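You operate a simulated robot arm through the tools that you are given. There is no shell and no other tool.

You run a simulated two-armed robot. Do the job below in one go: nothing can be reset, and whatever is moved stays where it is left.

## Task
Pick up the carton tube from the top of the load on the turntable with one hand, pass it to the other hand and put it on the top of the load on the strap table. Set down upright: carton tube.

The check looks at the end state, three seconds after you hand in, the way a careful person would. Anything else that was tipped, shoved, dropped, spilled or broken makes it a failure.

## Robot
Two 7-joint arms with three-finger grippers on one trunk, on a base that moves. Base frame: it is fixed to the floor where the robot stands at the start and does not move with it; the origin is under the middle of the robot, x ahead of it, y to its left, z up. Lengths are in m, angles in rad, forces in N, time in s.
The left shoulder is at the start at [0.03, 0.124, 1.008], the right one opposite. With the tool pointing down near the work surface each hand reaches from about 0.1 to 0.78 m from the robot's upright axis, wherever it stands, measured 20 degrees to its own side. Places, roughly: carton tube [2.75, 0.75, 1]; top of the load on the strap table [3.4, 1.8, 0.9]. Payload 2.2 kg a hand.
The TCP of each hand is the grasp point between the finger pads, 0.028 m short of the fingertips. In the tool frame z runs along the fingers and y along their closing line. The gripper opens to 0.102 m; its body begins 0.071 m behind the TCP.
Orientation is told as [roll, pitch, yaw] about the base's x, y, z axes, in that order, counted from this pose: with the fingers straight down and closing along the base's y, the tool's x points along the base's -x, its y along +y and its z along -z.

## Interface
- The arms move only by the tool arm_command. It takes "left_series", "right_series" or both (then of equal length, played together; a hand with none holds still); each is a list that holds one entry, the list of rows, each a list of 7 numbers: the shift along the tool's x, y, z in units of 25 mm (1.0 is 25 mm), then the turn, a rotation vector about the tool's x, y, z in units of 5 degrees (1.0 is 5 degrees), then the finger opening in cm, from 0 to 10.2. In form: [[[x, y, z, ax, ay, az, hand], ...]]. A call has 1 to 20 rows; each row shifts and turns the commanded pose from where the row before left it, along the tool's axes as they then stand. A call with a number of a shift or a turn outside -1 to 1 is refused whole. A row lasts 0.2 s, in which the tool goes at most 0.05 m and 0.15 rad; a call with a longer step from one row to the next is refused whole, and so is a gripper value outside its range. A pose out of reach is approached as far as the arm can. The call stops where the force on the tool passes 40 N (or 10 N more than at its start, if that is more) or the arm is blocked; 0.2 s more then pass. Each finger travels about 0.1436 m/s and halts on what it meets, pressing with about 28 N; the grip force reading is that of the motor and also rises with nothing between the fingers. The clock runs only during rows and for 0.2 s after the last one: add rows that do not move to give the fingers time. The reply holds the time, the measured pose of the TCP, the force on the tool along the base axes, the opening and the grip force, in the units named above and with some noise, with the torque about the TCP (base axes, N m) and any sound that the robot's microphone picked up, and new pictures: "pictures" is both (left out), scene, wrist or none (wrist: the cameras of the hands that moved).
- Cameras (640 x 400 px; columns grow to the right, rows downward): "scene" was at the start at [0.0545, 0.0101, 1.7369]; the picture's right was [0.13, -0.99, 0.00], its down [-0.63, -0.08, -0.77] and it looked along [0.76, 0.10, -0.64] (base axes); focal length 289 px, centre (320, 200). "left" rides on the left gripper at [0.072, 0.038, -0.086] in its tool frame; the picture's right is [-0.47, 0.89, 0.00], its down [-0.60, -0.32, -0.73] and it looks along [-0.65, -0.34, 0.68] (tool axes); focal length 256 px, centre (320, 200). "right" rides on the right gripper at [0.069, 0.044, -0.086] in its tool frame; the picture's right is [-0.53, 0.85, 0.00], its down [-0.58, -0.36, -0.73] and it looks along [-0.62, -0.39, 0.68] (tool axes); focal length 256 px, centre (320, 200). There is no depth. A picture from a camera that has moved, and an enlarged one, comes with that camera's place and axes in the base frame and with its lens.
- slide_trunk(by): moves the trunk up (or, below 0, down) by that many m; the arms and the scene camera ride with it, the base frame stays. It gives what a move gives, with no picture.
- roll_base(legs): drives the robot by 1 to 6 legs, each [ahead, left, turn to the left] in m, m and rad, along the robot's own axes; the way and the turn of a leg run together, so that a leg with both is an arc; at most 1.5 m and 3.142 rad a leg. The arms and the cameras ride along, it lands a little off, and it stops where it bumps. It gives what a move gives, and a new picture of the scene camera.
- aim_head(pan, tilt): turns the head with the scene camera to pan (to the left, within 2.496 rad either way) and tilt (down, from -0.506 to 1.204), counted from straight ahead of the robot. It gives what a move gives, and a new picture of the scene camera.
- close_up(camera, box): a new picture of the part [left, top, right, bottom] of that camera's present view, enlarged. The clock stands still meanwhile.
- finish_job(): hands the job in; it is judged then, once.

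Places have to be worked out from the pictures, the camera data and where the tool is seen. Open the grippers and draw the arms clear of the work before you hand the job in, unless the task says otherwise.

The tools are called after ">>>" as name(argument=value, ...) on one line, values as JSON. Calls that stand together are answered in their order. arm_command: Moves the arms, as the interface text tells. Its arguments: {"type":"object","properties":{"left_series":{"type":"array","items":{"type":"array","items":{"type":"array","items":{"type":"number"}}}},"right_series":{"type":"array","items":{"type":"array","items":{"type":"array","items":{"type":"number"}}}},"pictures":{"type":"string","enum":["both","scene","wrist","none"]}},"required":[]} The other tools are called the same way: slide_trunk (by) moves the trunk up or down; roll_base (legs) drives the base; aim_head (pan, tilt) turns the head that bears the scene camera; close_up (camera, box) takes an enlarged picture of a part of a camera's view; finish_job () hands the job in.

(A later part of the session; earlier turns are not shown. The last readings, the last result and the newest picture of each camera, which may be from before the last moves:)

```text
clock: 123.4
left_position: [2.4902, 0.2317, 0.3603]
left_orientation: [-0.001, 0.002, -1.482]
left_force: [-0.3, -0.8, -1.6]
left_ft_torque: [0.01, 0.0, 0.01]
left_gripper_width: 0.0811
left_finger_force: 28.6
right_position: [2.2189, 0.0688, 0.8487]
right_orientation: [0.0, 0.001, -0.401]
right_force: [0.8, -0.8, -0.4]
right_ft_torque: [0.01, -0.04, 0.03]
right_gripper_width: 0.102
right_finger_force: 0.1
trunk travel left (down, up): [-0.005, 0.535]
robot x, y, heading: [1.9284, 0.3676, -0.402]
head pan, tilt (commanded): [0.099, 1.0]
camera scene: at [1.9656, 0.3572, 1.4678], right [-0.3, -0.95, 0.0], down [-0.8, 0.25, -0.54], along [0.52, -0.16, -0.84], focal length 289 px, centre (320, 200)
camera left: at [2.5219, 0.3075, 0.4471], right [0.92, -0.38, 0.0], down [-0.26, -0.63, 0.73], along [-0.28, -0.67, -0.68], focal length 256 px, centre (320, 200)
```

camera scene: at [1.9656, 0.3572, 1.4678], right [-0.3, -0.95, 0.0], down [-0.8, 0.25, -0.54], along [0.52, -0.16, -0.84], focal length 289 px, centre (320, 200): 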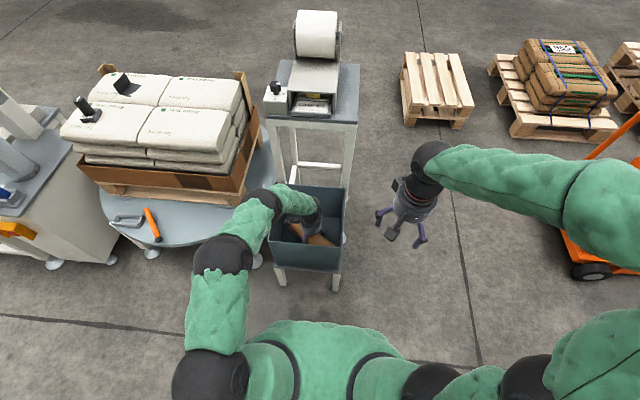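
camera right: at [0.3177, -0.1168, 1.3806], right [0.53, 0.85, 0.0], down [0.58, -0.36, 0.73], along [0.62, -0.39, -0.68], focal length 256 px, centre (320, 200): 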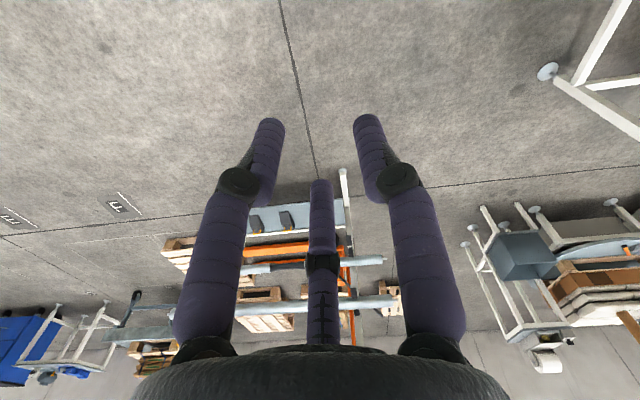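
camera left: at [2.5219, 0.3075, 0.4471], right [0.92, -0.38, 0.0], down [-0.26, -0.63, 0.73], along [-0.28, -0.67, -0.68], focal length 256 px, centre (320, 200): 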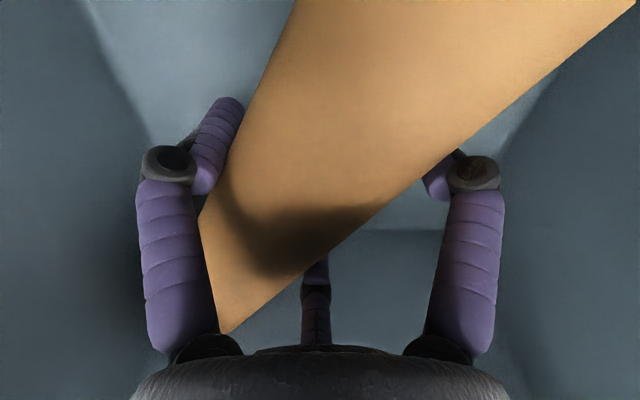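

The tube comes up with the hand. I'll lift it straight out of the bin to z ≈ 0.72.

>>> arm_command(left_series=[[[0, 0, -0.6, 0, 0, 0, 4.0], [0, 0, -0.8, 0, 0, 0, 4.0], [0, 0, -0.9, 0, 0, 0, 4.0], [0, 0, -0.9, 0, 0, 0, 4.0], [0, 0, -0.9, 0, 0, 0, 4.0], [0, 0, -0.9, 0, 0, 0, 4.0], [0, 0, -0.9, 0, 0, 0, 4.0], [0, 0, -0.9, 0, 0, 0, 4.0], [0, 0, -0.9, 0, 0, 0, 4.0], [0, 0, -0.9, 0, 0, 0, 4.0], [0, 0, -0.9, 0, 0, 0, 4.0], [0, 0, -0.9, 0, 0, 0, 4.0], [0, 0, -0.9, 0, 0, 0, 4.0], [0, 0, -0.9, 0, 0, 0, 4.0], [0, 0, -0.9, 0, 0, 0, 4.0], [0, 0, -0.9, 0, 0, 0, 4.0], [0, 0, 0, 0, 0, 0, 4.0]]], pictures="both")

```text
clock: 127.0
left_position: [2.4894, 0.2338, 0.7119]
left_orientation: [0.0, 0.001, -1.481]
left_force: [-0.7, 0.0, -1.1]
left_ft_torque: [0.0, -0.02, 0.0]
left_gripper_width: 0.081
left_finger_force: 28.0
right_position: [2.2196, 0.0686, 0.8502]
right_orientation: [0.0, 0.001, -0.401]
right_force: [1.0, -0.2, -1.0]
right_ft_torque: [0.0, 0.01, 0.02]
right_gripper_width: 0.1021
right_finger_force: 0.2
trunk travel left (down, up): [-0.005, 0.535]
robot x, y, heading: [1.9243, 0.3677, -0.399]
head pan, tilt (commanded): [0.099, 1.0]
camera scene: at [1.9655, 0.3573, 1.4678], right [-0.3, -0.95, 0.0], down [-0.8, 0.25, -0.54], along [0.52, -0.16, -0.84], focal length 289 px, centre (320, 200)
camera left: at [2.5221, 0.309, 0.7986], right [0.92, -0.38, 0.0], down [-0.26, -0.63, 0.73], along [-0.28, -0.67, -0.68], focal length 256 px, centre (320, 200)
```

scene: 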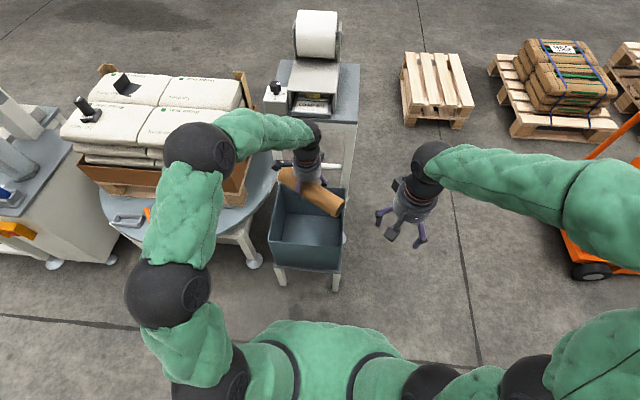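
left: 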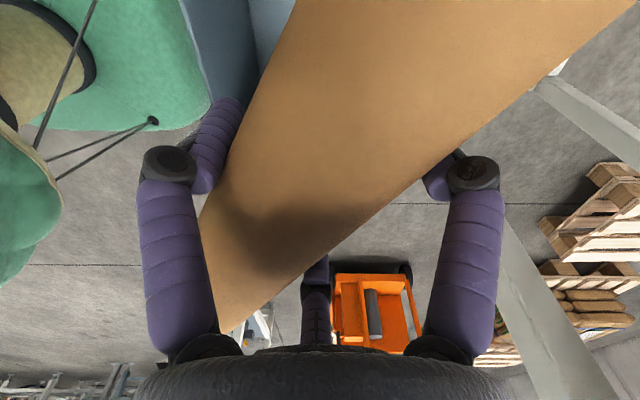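

The tube is out of the bin and held securely. I'll raise the trunk and back the base off into open space for the handover.

>>> slide_trunk(by=0.4)

>>> roll_base(legs=[[-0.2, -0.1, 0.0]])

```text
clock: 130.8
left_position: [2.4902, 0.234, 1.1113]
left_orientation: [0.0, 0.002, -1.481]
left_force: [0.2, 0.2, -1.3]
left_ft_torque: [-0.02, -0.02, 0.01]
left_gripper_width: 0.0811
left_finger_force: 28.3
right_position: [2.2203, 0.0695, 1.25]
right_orientation: [-0.001, -0.001, -0.402]
right_force: [-0.9, 0.3, 0.9]
right_ft_torque: [0.0, -0.02, -0.01]
right_gripper_width: 0.1021
right_finger_force: 0.0
trunk travel left (down, up): [-0.405, 0.135]
robot x, y, heading: [1.926, 0.3651, -0.402]
head pan, tilt (commanded): [0.099, 1.0]
```

```text
clock: 132.5
left_position: [2.2685, 0.2201, 1.1112]
left_orientation: [0.001, 0.0, -1.482]
left_force: [-0.2, -0.1, -1.2]
left_ft_torque: [-0.03, -0.05, -0.01]
left_gripper_width: 0.0812
left_finger_force: 28.1
right_position: [1.9977, 0.0561, 1.2498]
right_orientation: [-0.001, -0.001, -0.402]
right_force: [-0.1, -0.3, 0.2]
right_ft_torque: [-0.01, -0.04, -0.02]
right_gripper_width: 0.102
right_finger_force: 0.1
trunk travel left (down, up): [-0.405, 0.135]
robot x, y, heading: [1.7014, 0.3564, -0.404]
head pan, tilt (commanded): [0.099, 1.0]
camera scene: at [1.7435, 0.344, 1.8679], right [-0.3, -0.95, 0.0], down [-0.8, 0.25, -0.54], along [0.52, -0.16, -0.84], focal length 289 px, centre (320, 200)
```

scene: 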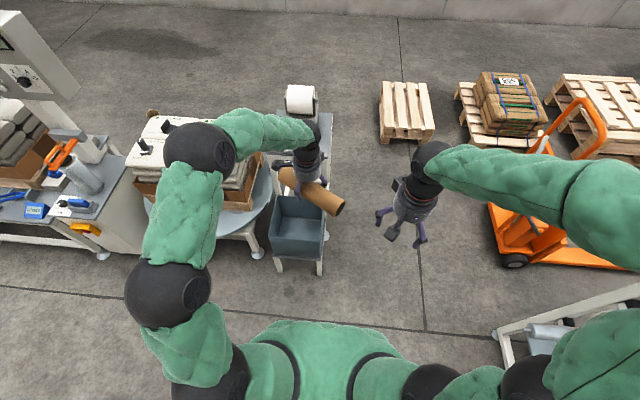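

The held tube's former top end is at about (0.50, 0.0) in the robot frame and points to my right. I'll bring the right hand out to the right-forward side and tilt it level, heading 58° left along the tube's axis.

>>> arm_command(right_series=[[[-0.92, -0.56, 0, 0, 0, 0, 10.2], [-0.92, -0.56, 0, 0, 0, 0, 10.2], [-0.92, -0.56, 0, 0, 0, 0, 10.2], [-0.92, -0.56, 0, 0, 0, 0, 10.2], [-0.92, -0.56, 0, 0, 0, 0, 10.2], [-0.92, -0.56, 0, 0, 0, 0, 10.2], [-0.92, -0.56, 0, 0, 0, 0, 10.2], [-0.92, -0.56, 0, 0, 0, 0, 10.2], [-0.92, -0.56, 0, 0, 0, 0, 10.2], [-0.92, -0.56, 0, 0, 0, 0, 10.2], [0, 0, 0, -0.848, -0.53, 0, 10.2], [0, 0, 0, -0.848, -0.53, 0, 10.2], [0, 0, 0, -0.848, -0.53, 0, 10.2], [0, 0, 0, -0.848, -0.53, 0, 10.2], [0, 0, 0, -0.848, -0.53, 0, 10.2], [0, 0, 0, -0.848, -0.53, 0, 10.2], [0, 0, 0, -0.848, -0.53, 0, 10.2], [0, 0, 0, -0.848, -0.53, 0, 10.2], [0, 0, 0, -0.848, -0.53, 0, 10.2]]], pictures="scene")

```text
clock: 136.5
left_position: [2.2682, 0.2193, 1.1118]
left_orientation: [0.0, 0.002, -1.482]
left_force: [-0.1, 0.3, -1.2]
left_ft_torque: [0.03, -0.02, 0.01]
left_gripper_width: 0.0811
left_finger_force: 27.9
right_position: [2.1554, -0.1628, 1.2505]
right_orientation: [0.704, -0.383, -0.544]
right_force: [-0.3, 0.0, 0.8]
right_ft_torque: [-0.01, 0.04, -0.02]
right_gripper_width: 0.102
right_finger_force: 0.1
trunk travel left (down, up): [-0.405, 0.135]
robot x, y, heading: [1.7077, 0.3544, -0.407]
head pan, tilt (commanded): [0.099, 1.0]
camera scene: at [1.744, 0.3435, 1.8679], right [-0.3, -0.95, 0.0], down [-0.8, 0.25, -0.54], along [0.52, -0.16, -0.84], focal length 289 px, centre (320, 200)
```

scene: 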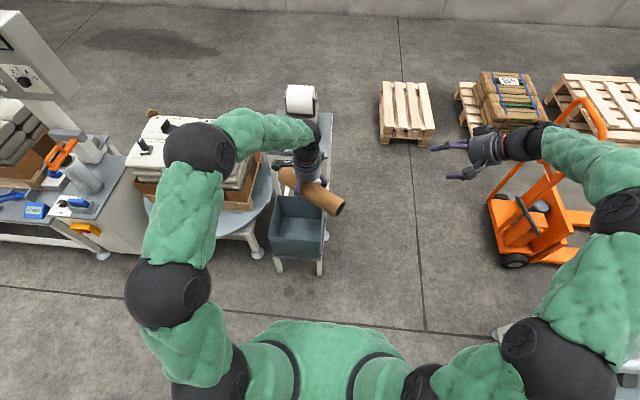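

The right hand tilts without hitting a limit. I'll finish the remaining 45° of the tilt.

>>> arm_command(right_series=[[[0, 0, 0, -0.848, -0.53, 0, 10.2], [0, 0, 0, -0.848, -0.53, 0, 10.2], [0, 0, 0, -0.848, -0.53, 0, 10.2], [0, 0, 0, -0.848, -0.53, 0, 10.2], [0, 0, 0, -0.848, -0.53, 0, 10.2], [0, 0, 0, -0.848, -0.53, 0, 10.2], [0, 0, 0, -0.848, -0.53, 0, 10.2], [0, 0, 0, -0.848, -0.53, 0, 10.2], [0, 0, 0, -0.848, -0.53, 0, 10.2], [0, 0, 0, 0, 0, 0, 10.2]]], pictures="both")

```text
clock: 138.7
left_position: [2.2674, 0.2201, 1.111]
left_orientation: [0.0, 0.002, -1.483]
left_force: [0.2, 0.6, -1.4]
left_ft_torque: [0.01, -0.02, 0.0]
left_gripper_width: 0.081
left_finger_force: 28.3
right_position: [2.1545, -0.1625, 1.2479]
right_orientation: [1.573, -0.56, -0.961]
right_force: [-0.6, 0.0, 0.5]
right_ft_torque: [-0.03, -0.03, 0.0]
right_gripper_width: 0.102
right_finger_force: 0.0
trunk travel left (down, up): [-0.405, 0.135]
robot x, y, heading: [1.7042, 0.3566, -0.406]
head pan, tilt (commanded): [0.099, 1.0]
camera scene: at [1.7441, 0.3443, 1.8679], right [-0.3, -0.95, 0.0], down [-0.8, 0.25, -0.54], along [0.52, -0.16, -0.84], focal length 289 px, centre (320, 200)
camera right: at [2.0375, -0.1454, 1.249], right [0.0, -0.01, 1.0], down [-0.21, -0.98, 0.0], along [0.98, -0.21, 0.0], focal length 256 px, centre (320, 200)
```

scene: 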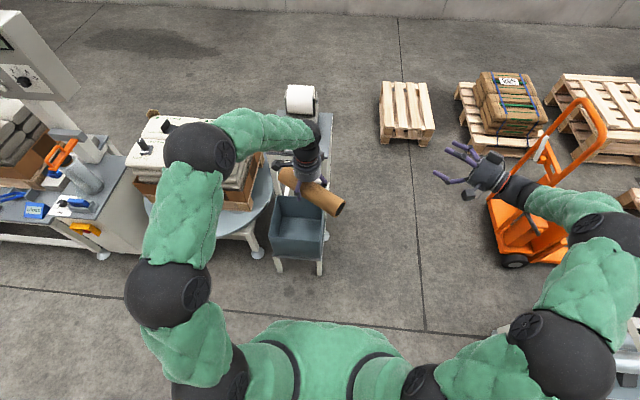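
right: 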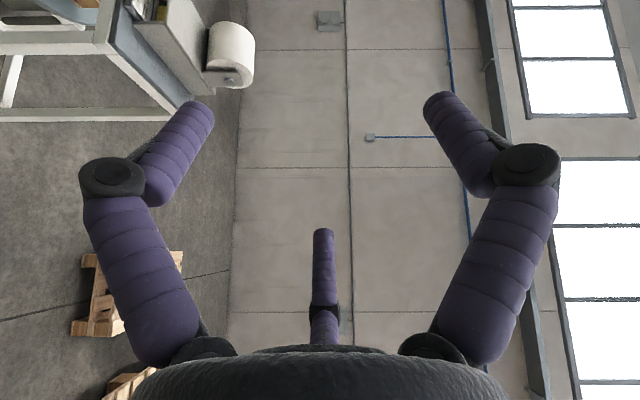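

The right hand is level and heads exactly along the tube's axis. I'll bring the tube 12 cm to the right-forward with the left hand, while the right hand moves left and down towards the tube's axis, staying about 18 cm behind its end.

>>> arm_command(left_series=[[[-0.52, 0.3, 0, 0, 0, 0, 4.0], [-0.52, 0.3, 0, 0, 0, 0, 4.0], [-0.52, 0.3, 0, 0, 0, 0, 4.0], [-0.52, 0.3, 0, 0, 0, 0, 4.0], [-0.52, 0.3, 0, 0, 0, 0, 4.0], [-0.52, 0.3, 0, 0, 0, 0, 4.0], [-0.52, 0.3, 0, 0, 0, 0, 4.0], [-0.52, 0.3, 0, 0, 0, 0, 4.0]]], right_series=[[[0.49, -0.126, 0, 0, 0, 0, 10.2], [0.49, -0.126, 0, 0, 0, 0, 10.2], [0.49, -0.126, 0, 0, 0, 0, 10.2], [0.49, -0.126, 0, 0, 0, 0, 10.2], [0.49, -0.126, 0, 0, 0, 0, 10.2], [0.49, -0.126, 0, 0, 0, 0, 10.2], [0.49, -0.126, 0, 0, 0, 0, 10.2], [0.49, -0.126, 0, 0, 0, 0, 10.2]]], pictures="both")

```text
clock: 140.5
left_position: [2.3384, 0.1202, 1.112]
left_orientation: [0.001, 0.003, -1.481]
left_force: [0.1, 0.3, 0.1]
left_ft_torque: [0.01, -0.02, -0.01]
left_gripper_width: 0.0811
left_finger_force: 27.5
right_position: [2.1128, -0.1069, 1.1769]
right_orientation: [1.572, -0.557, -0.96]
right_force: [-0.2, -0.1, -0.9]
right_ft_torque: [-0.01, 0.0, 0.0]
right_gripper_width: 0.102
right_finger_force: 0.0
trunk travel left (down, up): [-0.405, 0.135]
robot x, y, heading: [1.7075, 0.3531, -0.403]
head pan, tilt (commanded): [0.099, 1.0]
camera scene: at [1.7447, 0.343, 1.8678], right [-0.3, -0.95, 0.0], down [-0.8, 0.25, -0.54], along [0.52, -0.16, -0.84], focal length 289 px, centre (320, 200)
camera right: at [1.9974, -0.0887, 1.1762], right [0.0, -0.01, 1.0], down [-0.21, -0.98, -0.01], along [0.98, -0.21, -0.01], focal length 256 px, centre (320, 200)
camera left: at [2.371, 0.1959, 1.1991], right [0.92, -0.38, 0.0], down [-0.26, -0.63, 0.73], along [-0.28, -0.67, -0.68], focal length 256 px, centre (320, 200)
```

scene: 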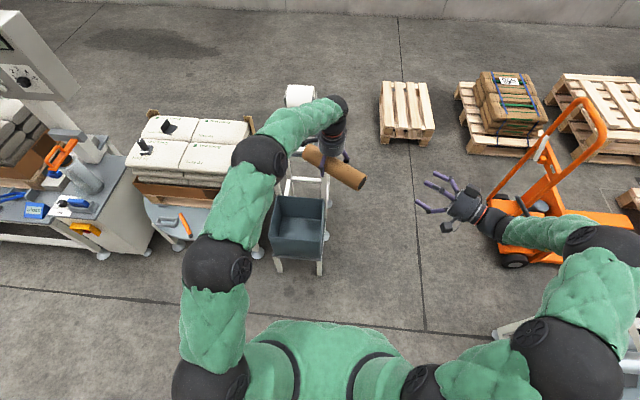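
right: 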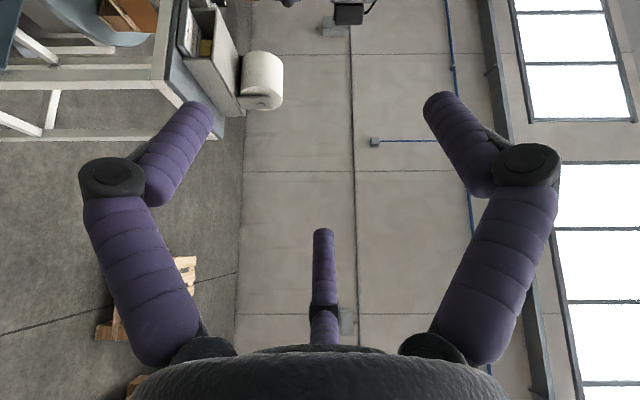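
left: 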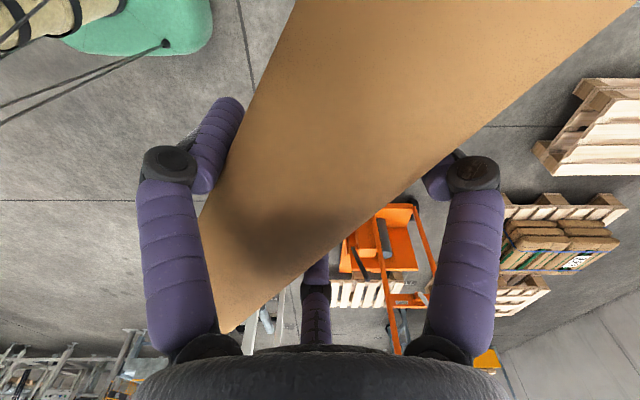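

I'll measure the tube's free end precisely in an enlarged scene picture before bringing the right hand in.

>>> close_up(camera="scene", box=[290, 130, 386, 190])

>>> close_up(camera="scene", box=[330, 130, 522, 250])

```text
6.67 times, centred on (338, 160) of scene
camera zoom: at [1.7447, 0.343, 1.8678], right [-0.3, -0.95, 0.0], down [-0.8, 0.25, -0.54], along [0.52, -0.16, -0.84], focal length 1925 px, centre (200, 467)
```

zoom: 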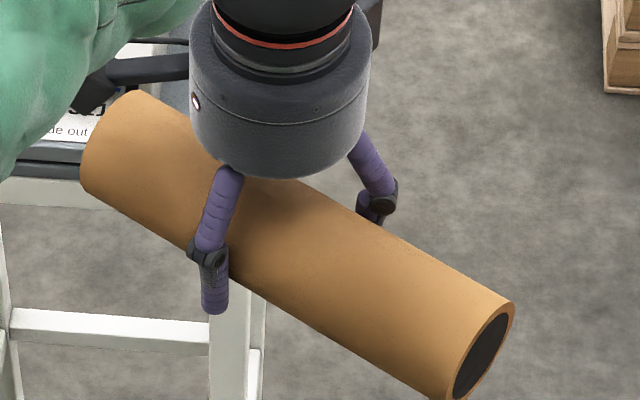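

```text
3.33 times, centred on (426, 190) of scene
camera zoom: at [1.7447, 0.343, 1.8678], right [-0.3, -0.95, 0.0], down [-0.8, 0.25, -0.54], along [0.52, -0.16, -0.84], focal length 963 px, centre (-33, 233)
```

zoom: 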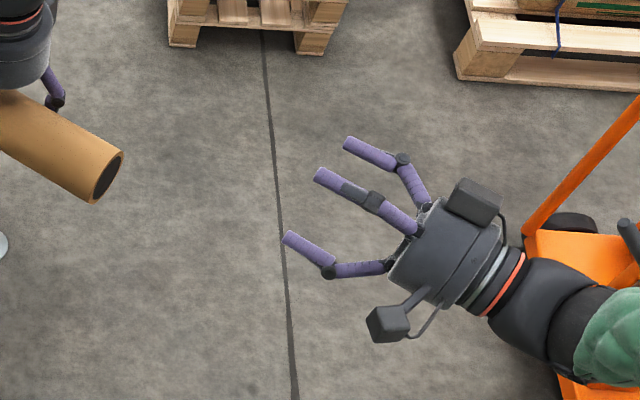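

I need the tube's height more precisely. I'll move the right hand another 6 cm towards the axis so its camera sees the tube's free end from the side.

>>> arm_command(right_series=[[[0.678, 0.424, 0, 0, 0, 0, 10.2], [0.678, 0.424, 0, 0, 0, 0, 10.2], [0.678, 0.424, 0, 0, 0, 0, 10.2], [0, 0, 0, 0, 0, 0, 10.2]]], pictures="wrist")

```text
clock: 141.5
left_position: [2.3382, 0.1192, 1.1109]
left_orientation: [-0.001, 0.003, -1.482]
left_force: [-0.6, -0.3, -1.0]
left_ft_torque: [0.04, -0.05, 0.01]
left_gripper_width: 0.0811
left_finger_force: 27.7
right_position: [2.0828, -0.0552, 1.176]
right_orientation: [1.571, -0.559, -0.961]
right_force: [0.5, -0.2, -0.4]
right_ft_torque: [0.01, 0.01, 0.02]
right_gripper_width: 0.102
right_finger_force: 0.0
trunk travel left (down, up): [-0.405, 0.135]
robot x, y, heading: [1.7038, 0.3543, -0.403]
head pan, tilt (commanded): [0.099, 1.0]
camera right: at [1.9663, -0.039, 1.1764], right [0.0, -0.01, 1.0], down [-0.21, -0.98, 0.0], along [0.98, -0.21, 0.0], focal length 256 px, centre (320, 200)
```

right: 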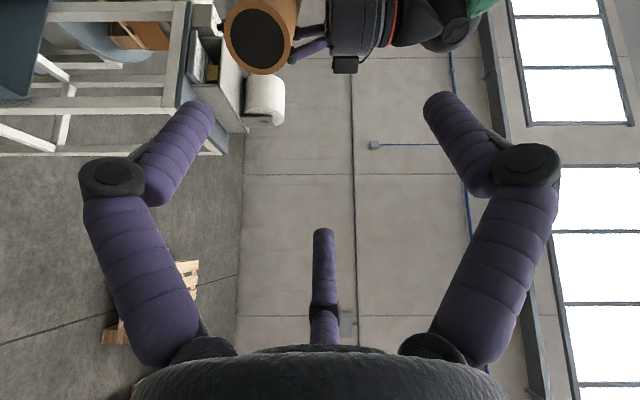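

The right camera sees the tube's open end well. I'll enlarge it to measure.

>>> close_up(camera="right", box=[200, 0, 360, 100])

```text
4.00 times, centred on (280, 50) of right
camera zoom: at [1.9663, -0.039, 1.1764], right [0.0, -0.01, 1.0], down [-0.21, -0.98, 0.0], along [0.98, -0.21, 0.0], focal length 1024 px, centre (480, 800)
```

zoom: 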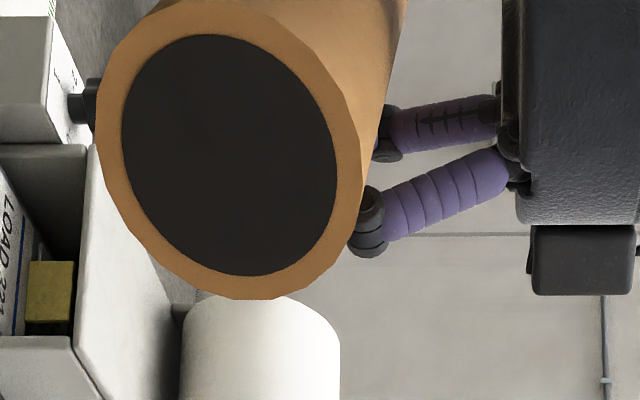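

The free end's centre is at (2.217, 0.054, 1.124), diameter 5.8 cm, and the tube is nearly parallel to the right tool. I'll line the right hand up on that axis (1.2 cm left, 5.2 cm down), then check.

>>> arm_command(right_series=[[[0.5, -0.5, 0, 0, 0, 0, 10.2], [0.5, -0.5, 0, 0, 0, 0, 10.2], [0.5, -0.5, 0, 0, 0, 0, 10.2], [0, 0, 0.8, 0, 0, 0, 10.2], [0, 0, 0.8, 0, 0, 0, 10.2], [0, 0, 0.8, 0, 0, 0, 10.2]]], pictures="both")

>>> close_up(camera="scene", box=[290, 120, 418, 200])

```text
clock: 142.9
left_position: [2.3381, 0.1209, 1.1113]
left_orientation: [0.001, 0.002, -1.482]
left_force: [1.2, 0.7, -1.5]
left_ft_torque: [0.0, 0.0, 0.01]
left_gripper_width: 0.0812
left_finger_force: 28.0
right_position: [2.1233, -0.0109, 1.1251]
right_orientation: [1.571, -0.558, -0.962]
right_force: [0.1, 0.4, -0.8]
right_ft_torque: [0.0, -0.02, -0.01]
right_gripper_width: 0.1018
right_finger_force: 0.1
trunk travel left (down, up): [-0.405, 0.135]
robot x, y, heading: [1.7059, 0.3525, -0.403]
head pan, tilt (commanded): [0.099, 1.0]
camera scene: at [1.7452, 0.3442, 1.8678], right [-0.3, -0.95, 0.0], down [-0.8, 0.25, -0.54], along [0.51, -0.16, -0.84], focal length 289 px, centre (320, 200)
camera right: at [2.0065, 0.0052, 1.1243], right [0.0, 0.0, 1.0], down [-0.21, -0.98, 0.0], along [0.98, -0.21, 0.0], focal length 256 px, centre (320, 200)
```

scene: 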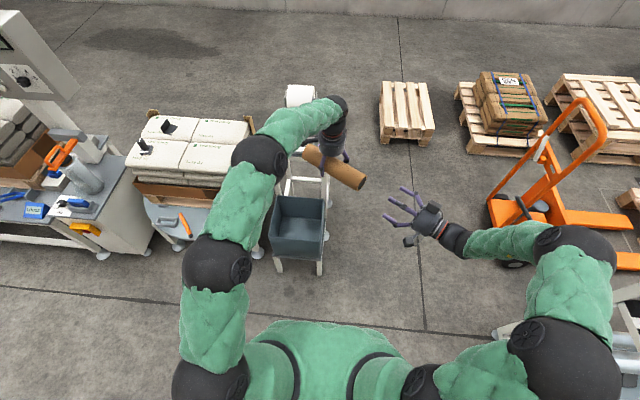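
right: 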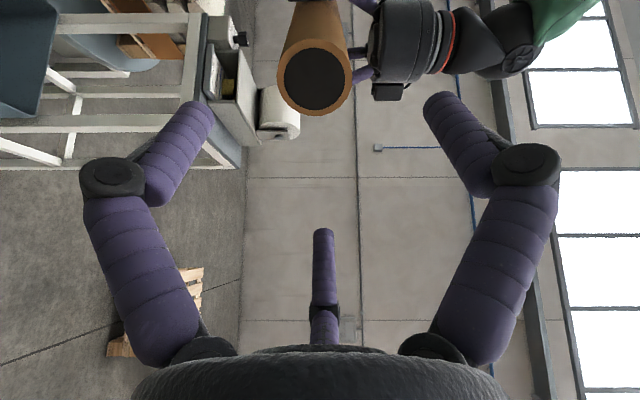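

```text
5.00 times, centred on (354, 160) of scene
camera zoom: at [1.7452, 0.3442, 1.8678], right [-0.3, -0.95, 0.0], down [-0.8, 0.25, -0.54], along [0.51, -0.16, -0.84], focal length 1444 px, centre (150, 400)
```

zoom: 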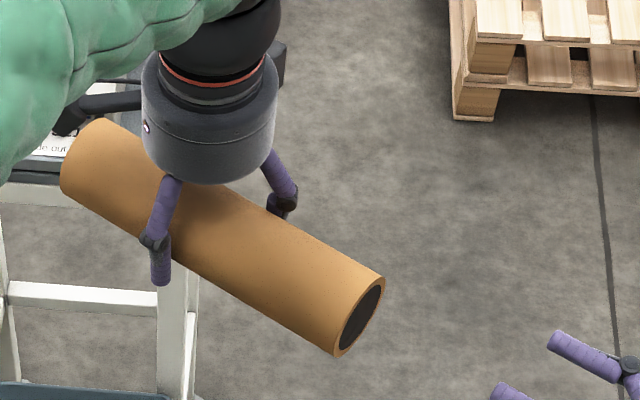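

The end is concentric with the right tool axis to within about 4 mm. I'll advance 7 cm along the axis and check again.

>>> arm_command(right_series=[[[0.06, -0.1, 0.7, 0, 0, 0, 10.2], [0, 0, 0.7, 0, 0, 0, 10.2], [0, 0, 0.7, 0, 0, 0, 10.2], [0, 0, 0.7, 0, 0, 0, 10.2], [0, 0, 0, 0, 0, 0, 10.2]]], pictures="wrist")

>>> close_up(camera="scene", box=[290, 120, 418, 200])

```text
clock: 144.1
left_position: [2.3375, 0.1218, 1.112]
left_orientation: [-0.001, 0.001, -1.482]
left_force: [0.6, -0.7, -0.4]
left_ft_torque: [0.02, -0.01, -0.01]
left_gripper_width: 0.0813
left_finger_force: 27.6
right_position: [2.1808, 0.028, 1.1253]
right_orientation: [1.571, -0.558, -0.962]
right_force: [0.3, 0.0, 0.7]
right_ft_torque: [-0.01, 0.02, 0.01]
right_gripper_width: 0.1018
right_finger_force: 0.2
trunk travel left (down, up): [-0.405, 0.135]
robot x, y, heading: [1.7069, 0.3519, -0.405]
head pan, tilt (commanded): [0.099, 1.0]
camera right: at [2.063, 0.0447, 1.1242], right [0.0, -0.01, 1.0], down [-0.21, -0.98, 0.0], along [0.98, -0.21, 0.0], focal length 256 px, centre (320, 200)
```

right: 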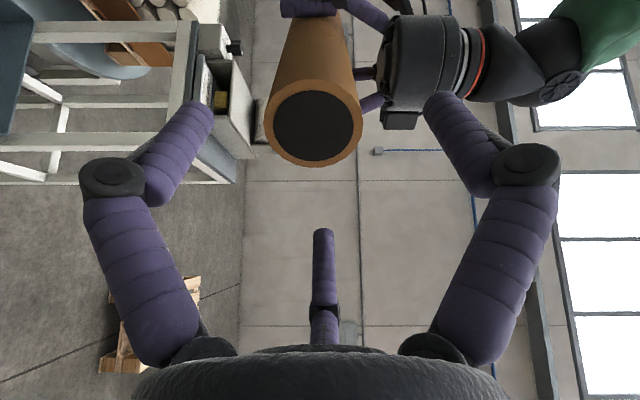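

```text
5.00 times, centred on (354, 160) of scene
camera zoom: at [1.7437, 0.3436, 1.8679], right [-0.3, -0.95, 0.0], down [-0.8, 0.25, -0.54], along [0.52, -0.16, -0.84], focal length 1444 px, centre (150, 400)
```

zoom: 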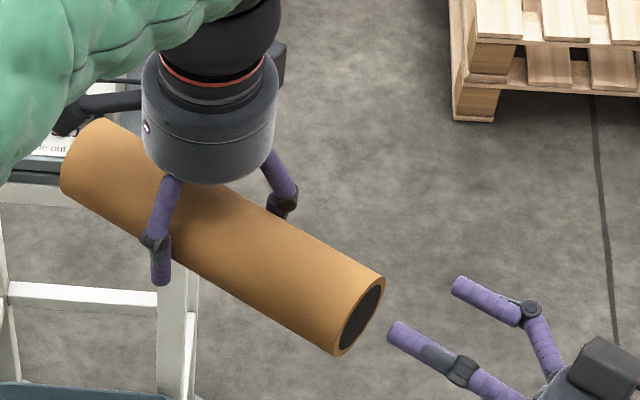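

The end is about 5 cm ahead of the grasp point and 3–4 mm below the tool axis. I'll correct that and advance 4 cm, so the fingertips go around the rim.

>>> arm_command(right_series=[[[0.075, -0.12, 0.4, 0, 0, 0, 10.2], [0, 0, 0.4, 0, 0, 0, 10.2], [0, 0, 0.4, 0, 0, 0, 10.2], [0, 0, 0.4, 0, 0, 0, 10.2], [0, 0, 0, 0, 0, 0, 10.2]]], pictures="wrist")

>>> close_up(camera="scene", box=[290, 120, 418, 200])

```text
clock: 145.3
left_position: [2.3389, 0.1213, 1.1117]
left_orientation: [0.0, 0.002, -1.482]
left_force: [-0.4, -0.1, -1.9]
left_ft_torque: [0.02, -0.01, 0.03]
left_gripper_width: 0.0809
left_finger_force: 27.7
right_position: [2.2124, 0.0517, 1.1198]
right_orientation: [1.57, -0.56, -0.962]
right_force: [1.4, -0.1, -0.6]
right_ft_torque: [0.01, 0.01, -0.03]
right_gripper_width: 0.102
right_finger_force: 0.1
trunk travel left (down, up): [-0.405, 0.135]
robot x, y, heading: [1.7043, 0.3546, -0.403]
head pan, tilt (commanded): [0.099, 1.0]
camera right: at [2.0954, 0.0671, 1.1197], right [0.0, -0.01, 1.0], down [-0.21, -0.98, 0.0], along [0.98, -0.21, 0.0], focal length 256 px, centre (320, 200)
```

right: 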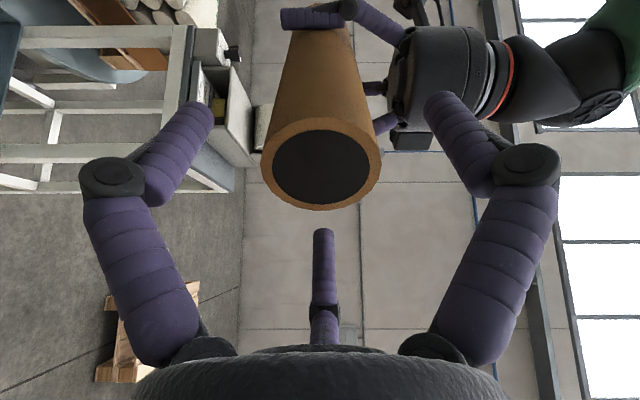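

```text
5.00 times, centred on (354, 160) of scene
camera zoom: at [1.7441, 0.3438, 1.8679], right [-0.3, -0.95, 0.0], down [-0.8, 0.25, -0.54], along [0.52, -0.16, -0.84], focal length 1444 px, centre (150, 400)
```

zoom: 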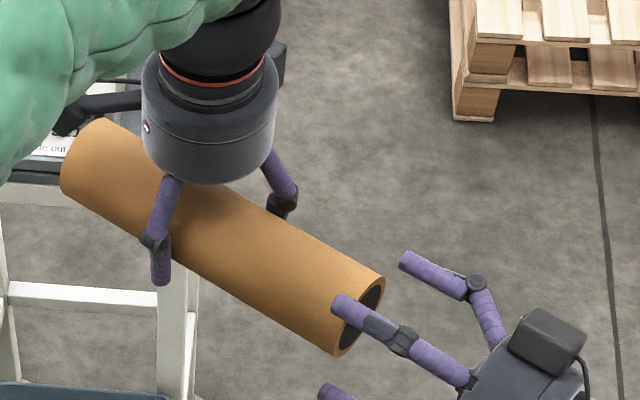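

It is concentric now, with the end about 1 cm ahead of the grasp point. I'll advance the last 3.6 cm so the pads overlap the tube by about 5 cm.

>>> arm_command(right_series=[[[0, 0, 0.36, 0, 0, 0, 10.2], [0, 0, 0.36, 0, 0, 0, 10.2], [0, 0, 0.36, 0, 0, 0, 10.2], [0, 0, 0.36, 0, 0, 0, 10.2], [0, 0, 0, 0, 0, 0, 10.2]]], pictures="wrist")

>>> close_up(camera="scene", box=[290, 120, 418, 200])

```text
clock: 146.5
left_position: [2.3387, 0.1213, 1.1117]
left_orientation: [-0.001, 0.002, -1.482]
left_force: [0.4, 0.3, -1.0]
left_ft_torque: [0.01, -0.01, 0.0]
left_gripper_width: 0.0809
left_finger_force: 28.5
right_position: [2.2417, 0.072, 1.1192]
right_orientation: [1.57, -0.559, -0.964]
right_force: [-0.3, 0.1, -0.2]
right_ft_torque: [0.02, 0.04, -0.01]
right_gripper_width: 0.102
right_finger_force: 0.1
trunk travel left (down, up): [-0.405, 0.135]
robot x, y, heading: [1.7097, 0.3537, -0.402]
head pan, tilt (commanded): [0.099, 1.0]
camera right: at [2.1262, 0.0892, 1.1196], right [0.0, -0.01, 1.0], down [-0.21, -0.98, 0.0], along [0.98, -0.21, 0.0], focal length 256 px, centre (320, 200)
```

right: 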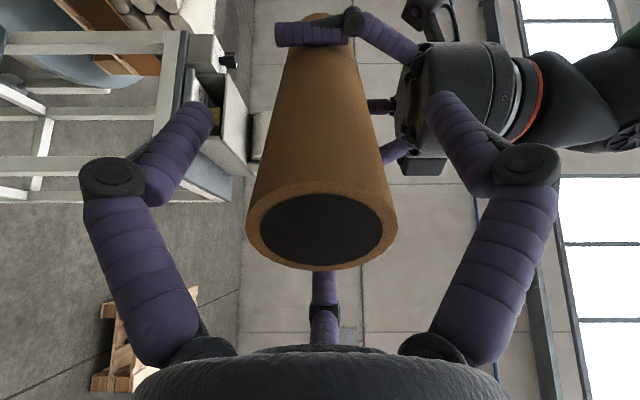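

```text
5.00 times, centred on (354, 160) of scene
camera zoom: at [1.7441, 0.3437, 1.8679], right [-0.3, -0.95, 0.0], down [-0.8, 0.25, -0.54], along [0.52, -0.16, -0.84], focal length 1444 px, centre (150, 400)
```

zoom: 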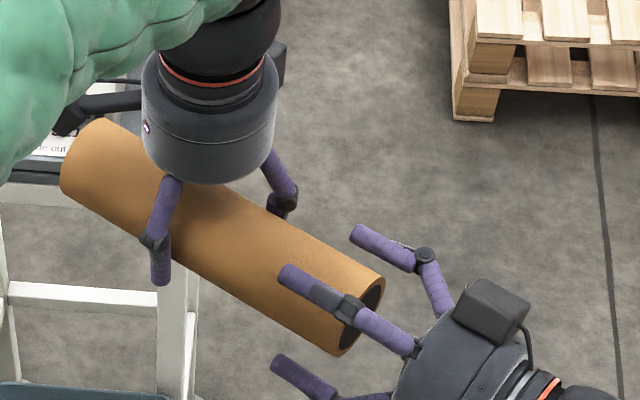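

The right fingers surround the tube end concentrically, with the grasp point 2.6 cm inside. I'll close the right hand gradually.

>>> arm_command(right_series=[[[0, 0, 0, 0, 0, 0, 8.5], [0, 0, 0, 0, 0, 0, 7.2], [0, 0, 0, 0, 0, 0, 6.4], [0, 0, 0, 0, 0, 0, 5.8], [0, 0, 0, 0, 0, 0, 5.2], [0, 0, 0, 0, 0, 0, 4.0], [0, 0, 0, 0, 0, 0, 3.0], [0, 0, 0, 0, 0, 0, 3.0]]], pictures="wrist")

>>> close_up(camera="scene", box=[290, 120, 418, 200])

```text
clock: 148.3
left_position: [2.3374, 0.1209, 1.1115]
left_orientation: [0.0, 0.0, -1.483]
left_force: [-4.5, 14.9, 4.3]
left_ft_torque: [-0.26, 0.22, -0.98]
left_gripper_width: 0.0814
left_finger_force: 27.7
right_position: [2.2442, 0.0704, 1.1186]
right_orientation: [1.57, -0.559, -0.964]
right_force: [6.1, -15.2, -5.3]
right_ft_torque: [-0.14, 0.21, -0.67]
right_gripper_width: 0.0587
right_finger_force: 27.4
trunk travel left (down, up): [-0.405, 0.135]
robot x, y, heading: [1.7031, 0.3538, -0.401]
head pan, tilt (commanded): [0.099, 1.0]
camera right: at [2.1267, 0.0883, 1.1198], right [0.0, 0.0, 1.0], down [-0.21, -0.98, 0.0], along [0.98, -0.21, 0.0], focal length 256 px, centre (320, 200)
```

right: 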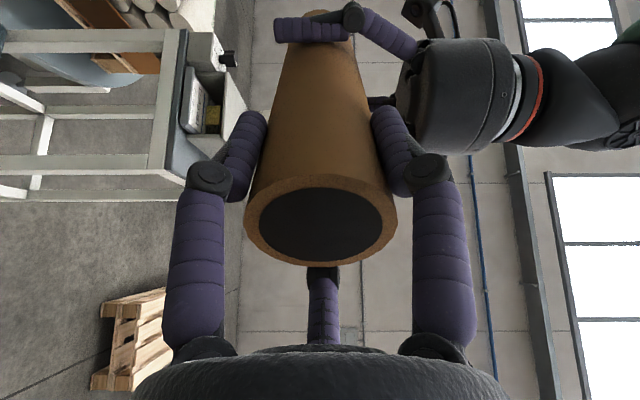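

```text
5.00 times, centred on (354, 160) of scene
camera zoom: at [1.7443, 0.3439, 1.8679], right [-0.3, -0.95, 0.0], down [-0.8, 0.25, -0.54], along [0.52, -0.16, -0.84], focal length 1444 px, centre (150, 400)
```

zoom: 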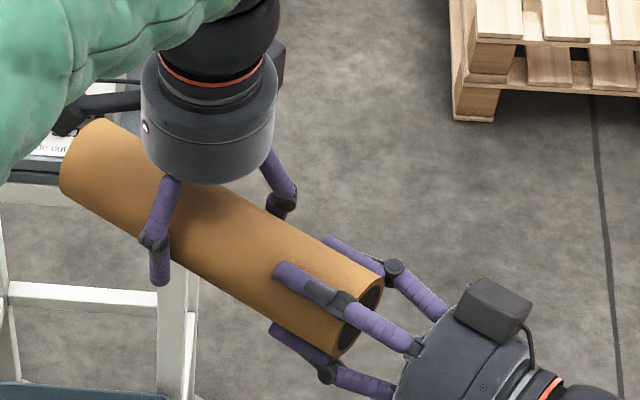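

Both hands now hold the tube: right grip 5.9 cm at 27 N. I'll open the left hand gently while the right one keeps holding.

>>> arm_command(left_series=[[[0, 0, 0, 0, 0, 0, 7.5], [0, 0, 0, 0, 0, 0, 8.2], [0, 0, 0, 0, 0, 0, 8.8], [0, 0, 0, 0, 0, 0, 9.4], [0, 0, 0, 0, 0, 0, 10.2], [0, 0, 0, 0, 0, 0, 10.2]]], right_series=[[[0, 0, 0, 0, 0, 0, 3.0], [0, 0, 0, 0, 0, 0, 3.0], [0, 0, 0, 0, 0, 0, 3.0], [0, 0, 0, 0, 0, 0, 3.0], [0, 0, 0, 0, 0, 0, 3.0], [0, 0, 0, 0, 0, 0, 3.0]]], pictures="wrist")

>>> close_up(camera="scene", box=[290, 120, 418, 200])

```text
clock: 149.7
left_position: [2.3386, 0.1204, 1.1124]
left_orientation: [0.0, 0.001, -1.483]
left_force: [0.1, 0.1, -0.8]
left_ft_torque: [0.02, 0.02, 0.01]
left_gripper_width: 0.1024
left_finger_force: 0.1
right_position: [2.243, 0.074, 1.1193]
right_orientation: [1.571, -0.558, -0.958]
right_force: [-0.7, -0.3, 0.1]
right_ft_torque: [-0.07, 0.06, -0.01]
right_gripper_width: 0.0585
right_finger_force: 27.8
trunk travel left (down, up): [-0.405, 0.135]
robot x, y, heading: [1.7043, 0.3545, -0.398]
head pan, tilt (commanded): [0.099, 1.0]
camera right: at [2.1261, 0.0894, 1.1195], right [0.0, -0.01, 1.0], down [-0.21, -0.98, 0.0], along [0.98, -0.21, 0.0], focal length 256 px, centre (320, 200)
camera left: at [2.3707, 0.1967, 1.1992], right [0.92, -0.38, 0.0], down [-0.26, -0.63, 0.73], along [-0.28, -0.67, -0.68], focal length 256 px, centre (320, 200)
```

right: 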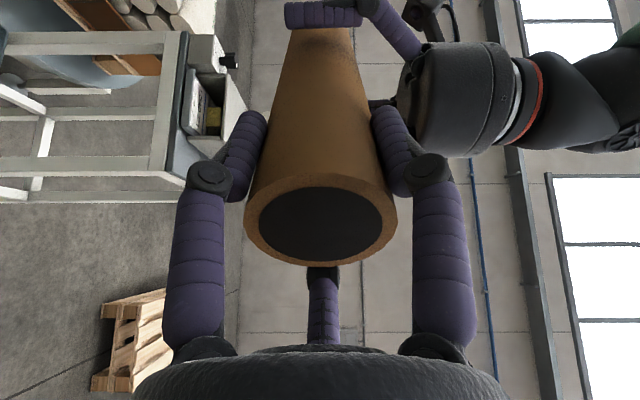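
left: 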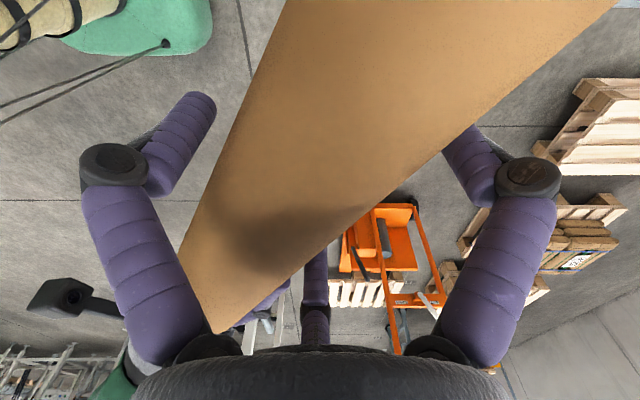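

```text
5.00 times, centred on (354, 160) of scene
camera zoom: at [1.7443, 0.344, 1.8679], right [-0.3, -0.95, 0.0], down [-0.8, 0.25, -0.54], along [0.52, -0.16, -0.84], focal length 1444 px, centre (150, 400)
```

zoom: 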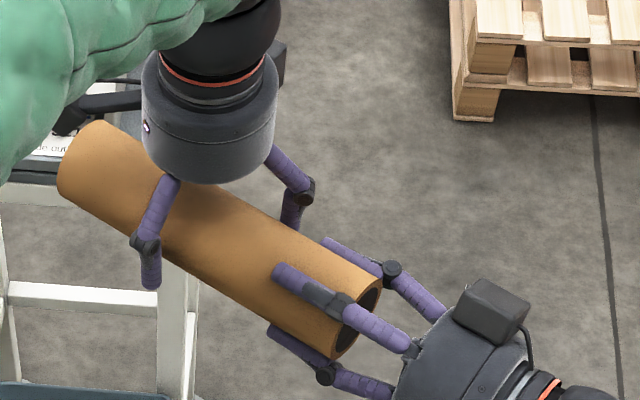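

The tube stays firmly in the right hand. I'll shift the left hand 4 mm to centre it around the tube, then lift it straight up and away.

>>> arm_command(left_series=[[[-0.14, 0.08, 0, 0, 0, 0, 10.2], [0, 0, -0.5, 0, 0, 0, 10.2], [0, 0, -0.5, 0, 0, 0, 10.2], [0, 0, -0.7, 0, 0, 0, 10.2], [0, 0, -0.9, 0, 0, 0, 10.2], [0, 0, -0.9, 0, 0, 0, 10.2], [0, 0, -0.9, 0, 0, 0, 10.2], [0, 0, -0.9, 0, 0, 0, 10.2]]], pictures="both")

```text
clock: 151.5
left_position: [2.3409, 0.1193, 1.2448]
left_orientation: [0.001, 0.001, -1.484]
left_force: [0.3, -0.1, 0.1]
left_ft_torque: [0.01, -0.02, 0.0]
left_gripper_width: 0.1021
left_finger_force: 0.0
right_position: [2.241, 0.0734, 1.1199]
right_orientation: [1.569, -0.557, -0.961]
right_force: [-0.1, -0.2, -0.2]
right_ft_torque: [-0.03, 0.04, -0.03]
right_gripper_width: 0.0584
right_finger_force: 28.0
trunk travel left (down, up): [-0.405, 0.135]
robot x, y, heading: [1.7046, 0.3563, -0.4]
head pan, tilt (commanded): [0.099, 1.0]
camera scene: at [1.7438, 0.3439, 1.8679], right [-0.3, -0.95, 0.0], down [-0.8, 0.25, -0.54], along [0.52, -0.16, -0.84], focal length 289 px, centre (320, 200)
camera left: at [2.3735, 0.1944, 1.3314], right [0.92, -0.38, 0.0], down [-0.26, -0.63, 0.73], along [-0.28, -0.67, -0.68], focal length 256 px, centre (320, 200)
```

scene: 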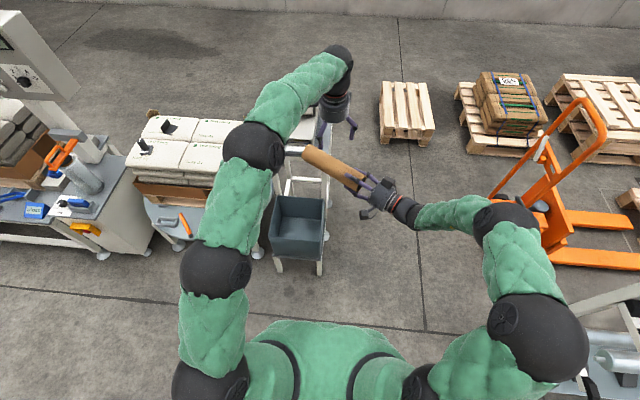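
left: 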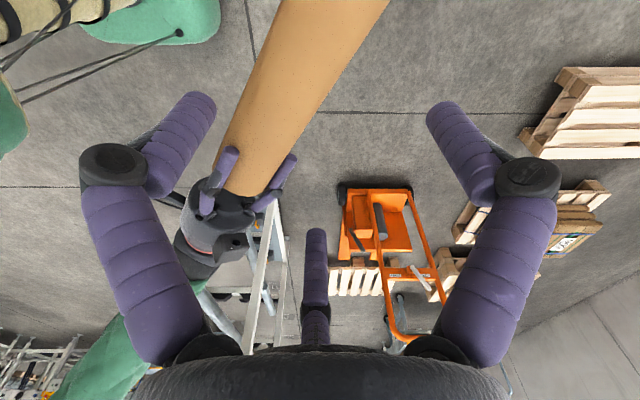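

The handover is done: the tube is in the right hand and the left hand is free. I'll retract the left hand up, back and to the left, and turn its yaw back.

>>> arm_command(left_series=[[[0, 0, -0.9, 0, 0, 0, 10.2], [0.9, -0.54, -0.3, 0, 0, 0, 10.2], [0.9, -0.54, 0, 0, 0, 0, 10.2], [0.9, -0.54, 0, 0, 0, 0, 10.2], [0.9, -0.54, 0, 0, 0, 0, 10.2], [0.9, -0.54, 0, 0, 0, 0, 10.2], [0.9, -0.54, 0, 0, 0, 0, 10.2], [0.9, -0.54, 0, 0, 0, 0, 10.2], [0.9, -0.54, 0, 0, 0, 0, 10.2], [0.9, -0.54, 0, 0, 0, 0, 10.2], [0.9, -0.54, 0, 0, 0, 0, 10.2], [0.9, -0.54, 0, 0, 0, 0, 10.2]]], pictures="none")

>>> arm_command(left_series=[[[0, 0, 0, 0, 0, -1, 10.2], [0, 0, 0, 0, 0, -1, 10.2], [0, 0, 0, 0, 0, -1, 10.2], [0, 0, 0, 0, 0, -1, 10.2], [0, 0, 0, 0, 0, -1, 10.2], [0, 0, 0, 0, 0, -1, 10.2], [0, 0, 0, 0, 0, -1, 10.2], [0, 0, 0, 0, 0, -1, 10.2], [0, 0, 0, 0, 0, -1, 10.2], [0, 0, 0, 0, 0, -1, 10.2], [0, 0, 0, 0, 0, -1, 10.2], [0, 0, 0, 0, 0, -1, 10.2]]], pictures="scene")

```text
clock: 154.1
left_position: [2.171, 0.3496, 1.2721]
left_orientation: [0.002, -0.001, -1.481]
left_force: [-0.1, 0.1, 0.4]
left_ft_torque: [-0.02, -0.02, 0.02]
left_gripper_width: 0.1023
left_finger_force: 0.0
right_position: [2.243, 0.0721, 1.1198]
right_orientation: [1.569, -0.558, -0.961]
right_force: [0.2, 0.4, 1.1]
right_ft_torque: [-0.06, 0.06, -0.02]
right_gripper_width: 0.0583
right_finger_force: 27.6
trunk travel left (down, up): [-0.405, 0.135]
robot x, y, heading: [1.7024, 0.3536, -0.402]
head pan, tilt (commanded): [0.099, 1.0]
```

```text
clock: 156.7
left_position: [2.1703, 0.3523, 1.2747]
left_orientation: [0.002, -0.002, -0.434]
left_force: [-0.3, 1.1, 0.2]
left_ft_torque: [0.04, 0.0, -0.01]
left_gripper_width: 0.102
left_finger_force: 0.1
right_position: [2.242, 0.072, 1.1203]
right_orientation: [1.571, -0.561, -0.96]
right_force: [0.3, 0.4, -0.7]
right_ft_torque: [-0.03, 0.08, 0.0]
right_gripper_width: 0.0582
right_finger_force: 28.0
trunk travel left (down, up): [-0.405, 0.135]
robot x, y, heading: [1.7061, 0.3575, -0.401]
head pan, tilt (commanded): [0.099, 1.0]
camera scene: at [1.7442, 0.3441, 1.8679], right [-0.3, -0.95, 0.0], down [-0.8, 0.25, -0.54], along [0.52, -0.16, -0.84], focal length 289 px, centre (320, 200)
```

scene: 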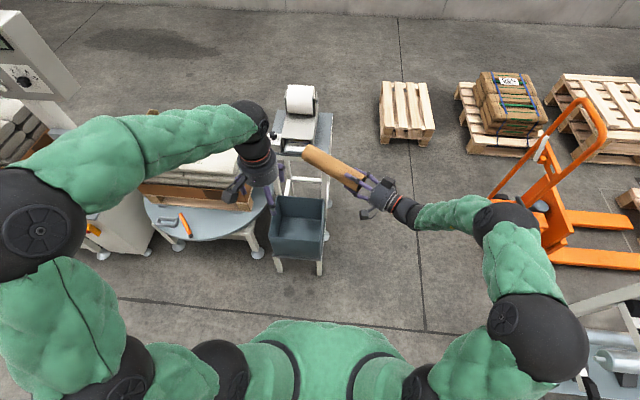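

The left arm is out of the way. Now I'll rotate the right hand back to pointing down, so that the tube hangs upright below it in free air.

>>> arm_command(right_series=[[[0, 0, 0, 0.848, 0.53, 0, 3.0], [0, 0, 0, 0.848, 0.53, 0, 3.0], [0, 0, 0, 0.848, 0.53, 0, 3.0], [0, 0, 0, 0.848, 0.53, 0, 3.0], [0, 0, 0, 0.848, 0.53, 0, 3.0], [0, 0, 0, 0.848, 0.53, 0, 3.0], [0, 0, 0, 0.848, 0.53, 0, 3.0], [0, 0, 0, 0.848, 0.53, 0, 3.0], [0, 0, 0, 0.848, 0.53, 0, 3.0]]], pictures="scene")

>>> arm_command(right_series=[[[0, 0, 0, 0.848, 0.53, 0, 3.0], [0, 0, 0, 0.848, 0.53, 0, 3.0], [0, 0, 0, 0.848, 0.53, 0, 3.0], [0, 0, 0, 0.848, 0.53, 0, 3.0], [0, 0, 0, 0.848, 0.53, 0, 3.0], [0, 0, 0, 0.848, 0.53, 0, 3.0], [0, 0, 0, 0.848, 0.53, 0, 3.0], [0, 0, 0, 0.848, 0.53, 0, 3.0], [0, 0, 0, 0.848, 0.53, 0, 3.0], [0, 0, 0, 0, 0, 0, 3.0]]], pictures="both")

```text
clock: 158.7
left_position: [2.1697, 0.3525, 1.2748]
left_orientation: [-0.001, 0.001, -0.435]
left_force: [0.1, -0.1, -0.1]
left_ft_torque: [-0.01, 0.03, -0.02]
left_gripper_width: 0.1021
left_finger_force: 0.1
right_position: [2.2424, 0.0717, 1.1164]
right_orientation: [0.702, -0.382, -0.545]
right_force: [0.9, 0.3, -0.6]
right_ft_torque: [-0.02, 0.05, 0.0]
right_gripper_width: 0.0586
right_finger_force: 28.1
trunk travel left (down, up): [-0.405, 0.135]
robot x, y, heading: [1.7062, 0.3542, -0.405]
head pan, tilt (commanded): [0.099, 1.0]
camera scene: at [1.7447, 0.3444, 1.8678], right [-0.3, -0.95, 0.0], down [-0.8, 0.25, -0.54], along [0.52, -0.16, -0.84], focal length 289 px, centre (320, 200)
```

scene: 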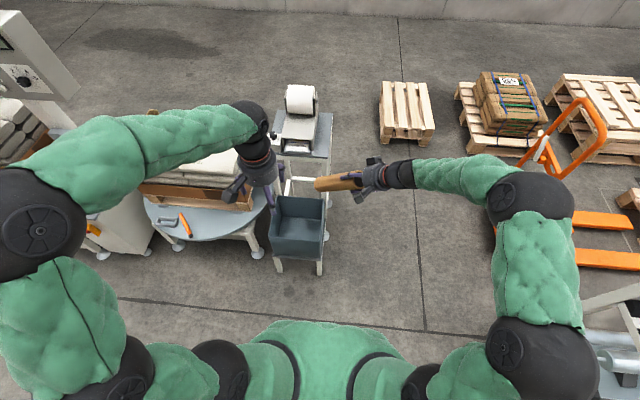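

```text
clock: 160.9
left_position: [2.1696, 0.3526, 1.2756]
left_orientation: [0.002, -0.001, -0.434]
left_force: [-0.6, 0.1, 0.4]
left_ft_torque: [0.02, -0.02, 0.01]
left_gripper_width: 0.1021
left_finger_force: 0.0
right_position: [2.2417, 0.0715, 1.1177]
right_orientation: [-0.002, 0.001, -0.4]
right_force: [-0.5, 0.9, -0.1]
right_ft_torque: [0.0, 0.0, 0.04]
right_gripper_width: 0.0585
right_finger_force: 28.2
trunk travel left (down, up): [-0.405, 0.135]
robot x, y, heading: [1.7017, 0.3538, -0.402]
head pan, tilt (commanded): [0.099, 1.0]
camera scene: at [1.7437, 0.3437, 1.8679], right [-0.3, -0.95, 0.0], down [-0.8, 0.25, -0.54], along [0.52, -0.16, -0.84], focal length 289 px, centre (320, 200)
camera right: at [2.1958, 0.1377, 1.204], right [0.82, 0.57, 0.0], down [0.39, -0.56, 0.73], along [0.42, -0.6, -0.68], focal length 256 px, centre (320, 200)
```

scene: 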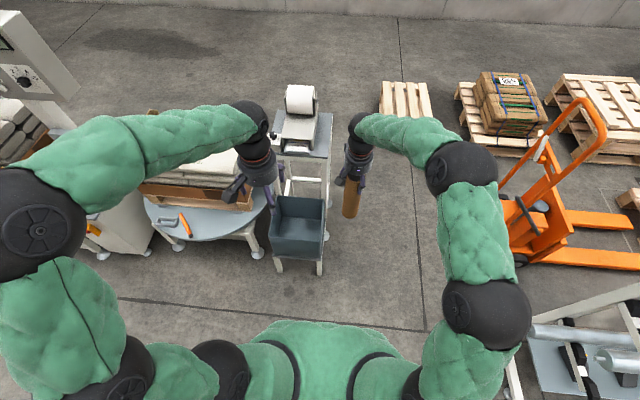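
right: 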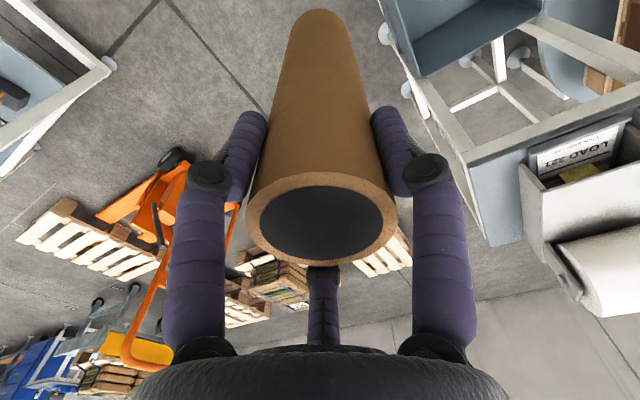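

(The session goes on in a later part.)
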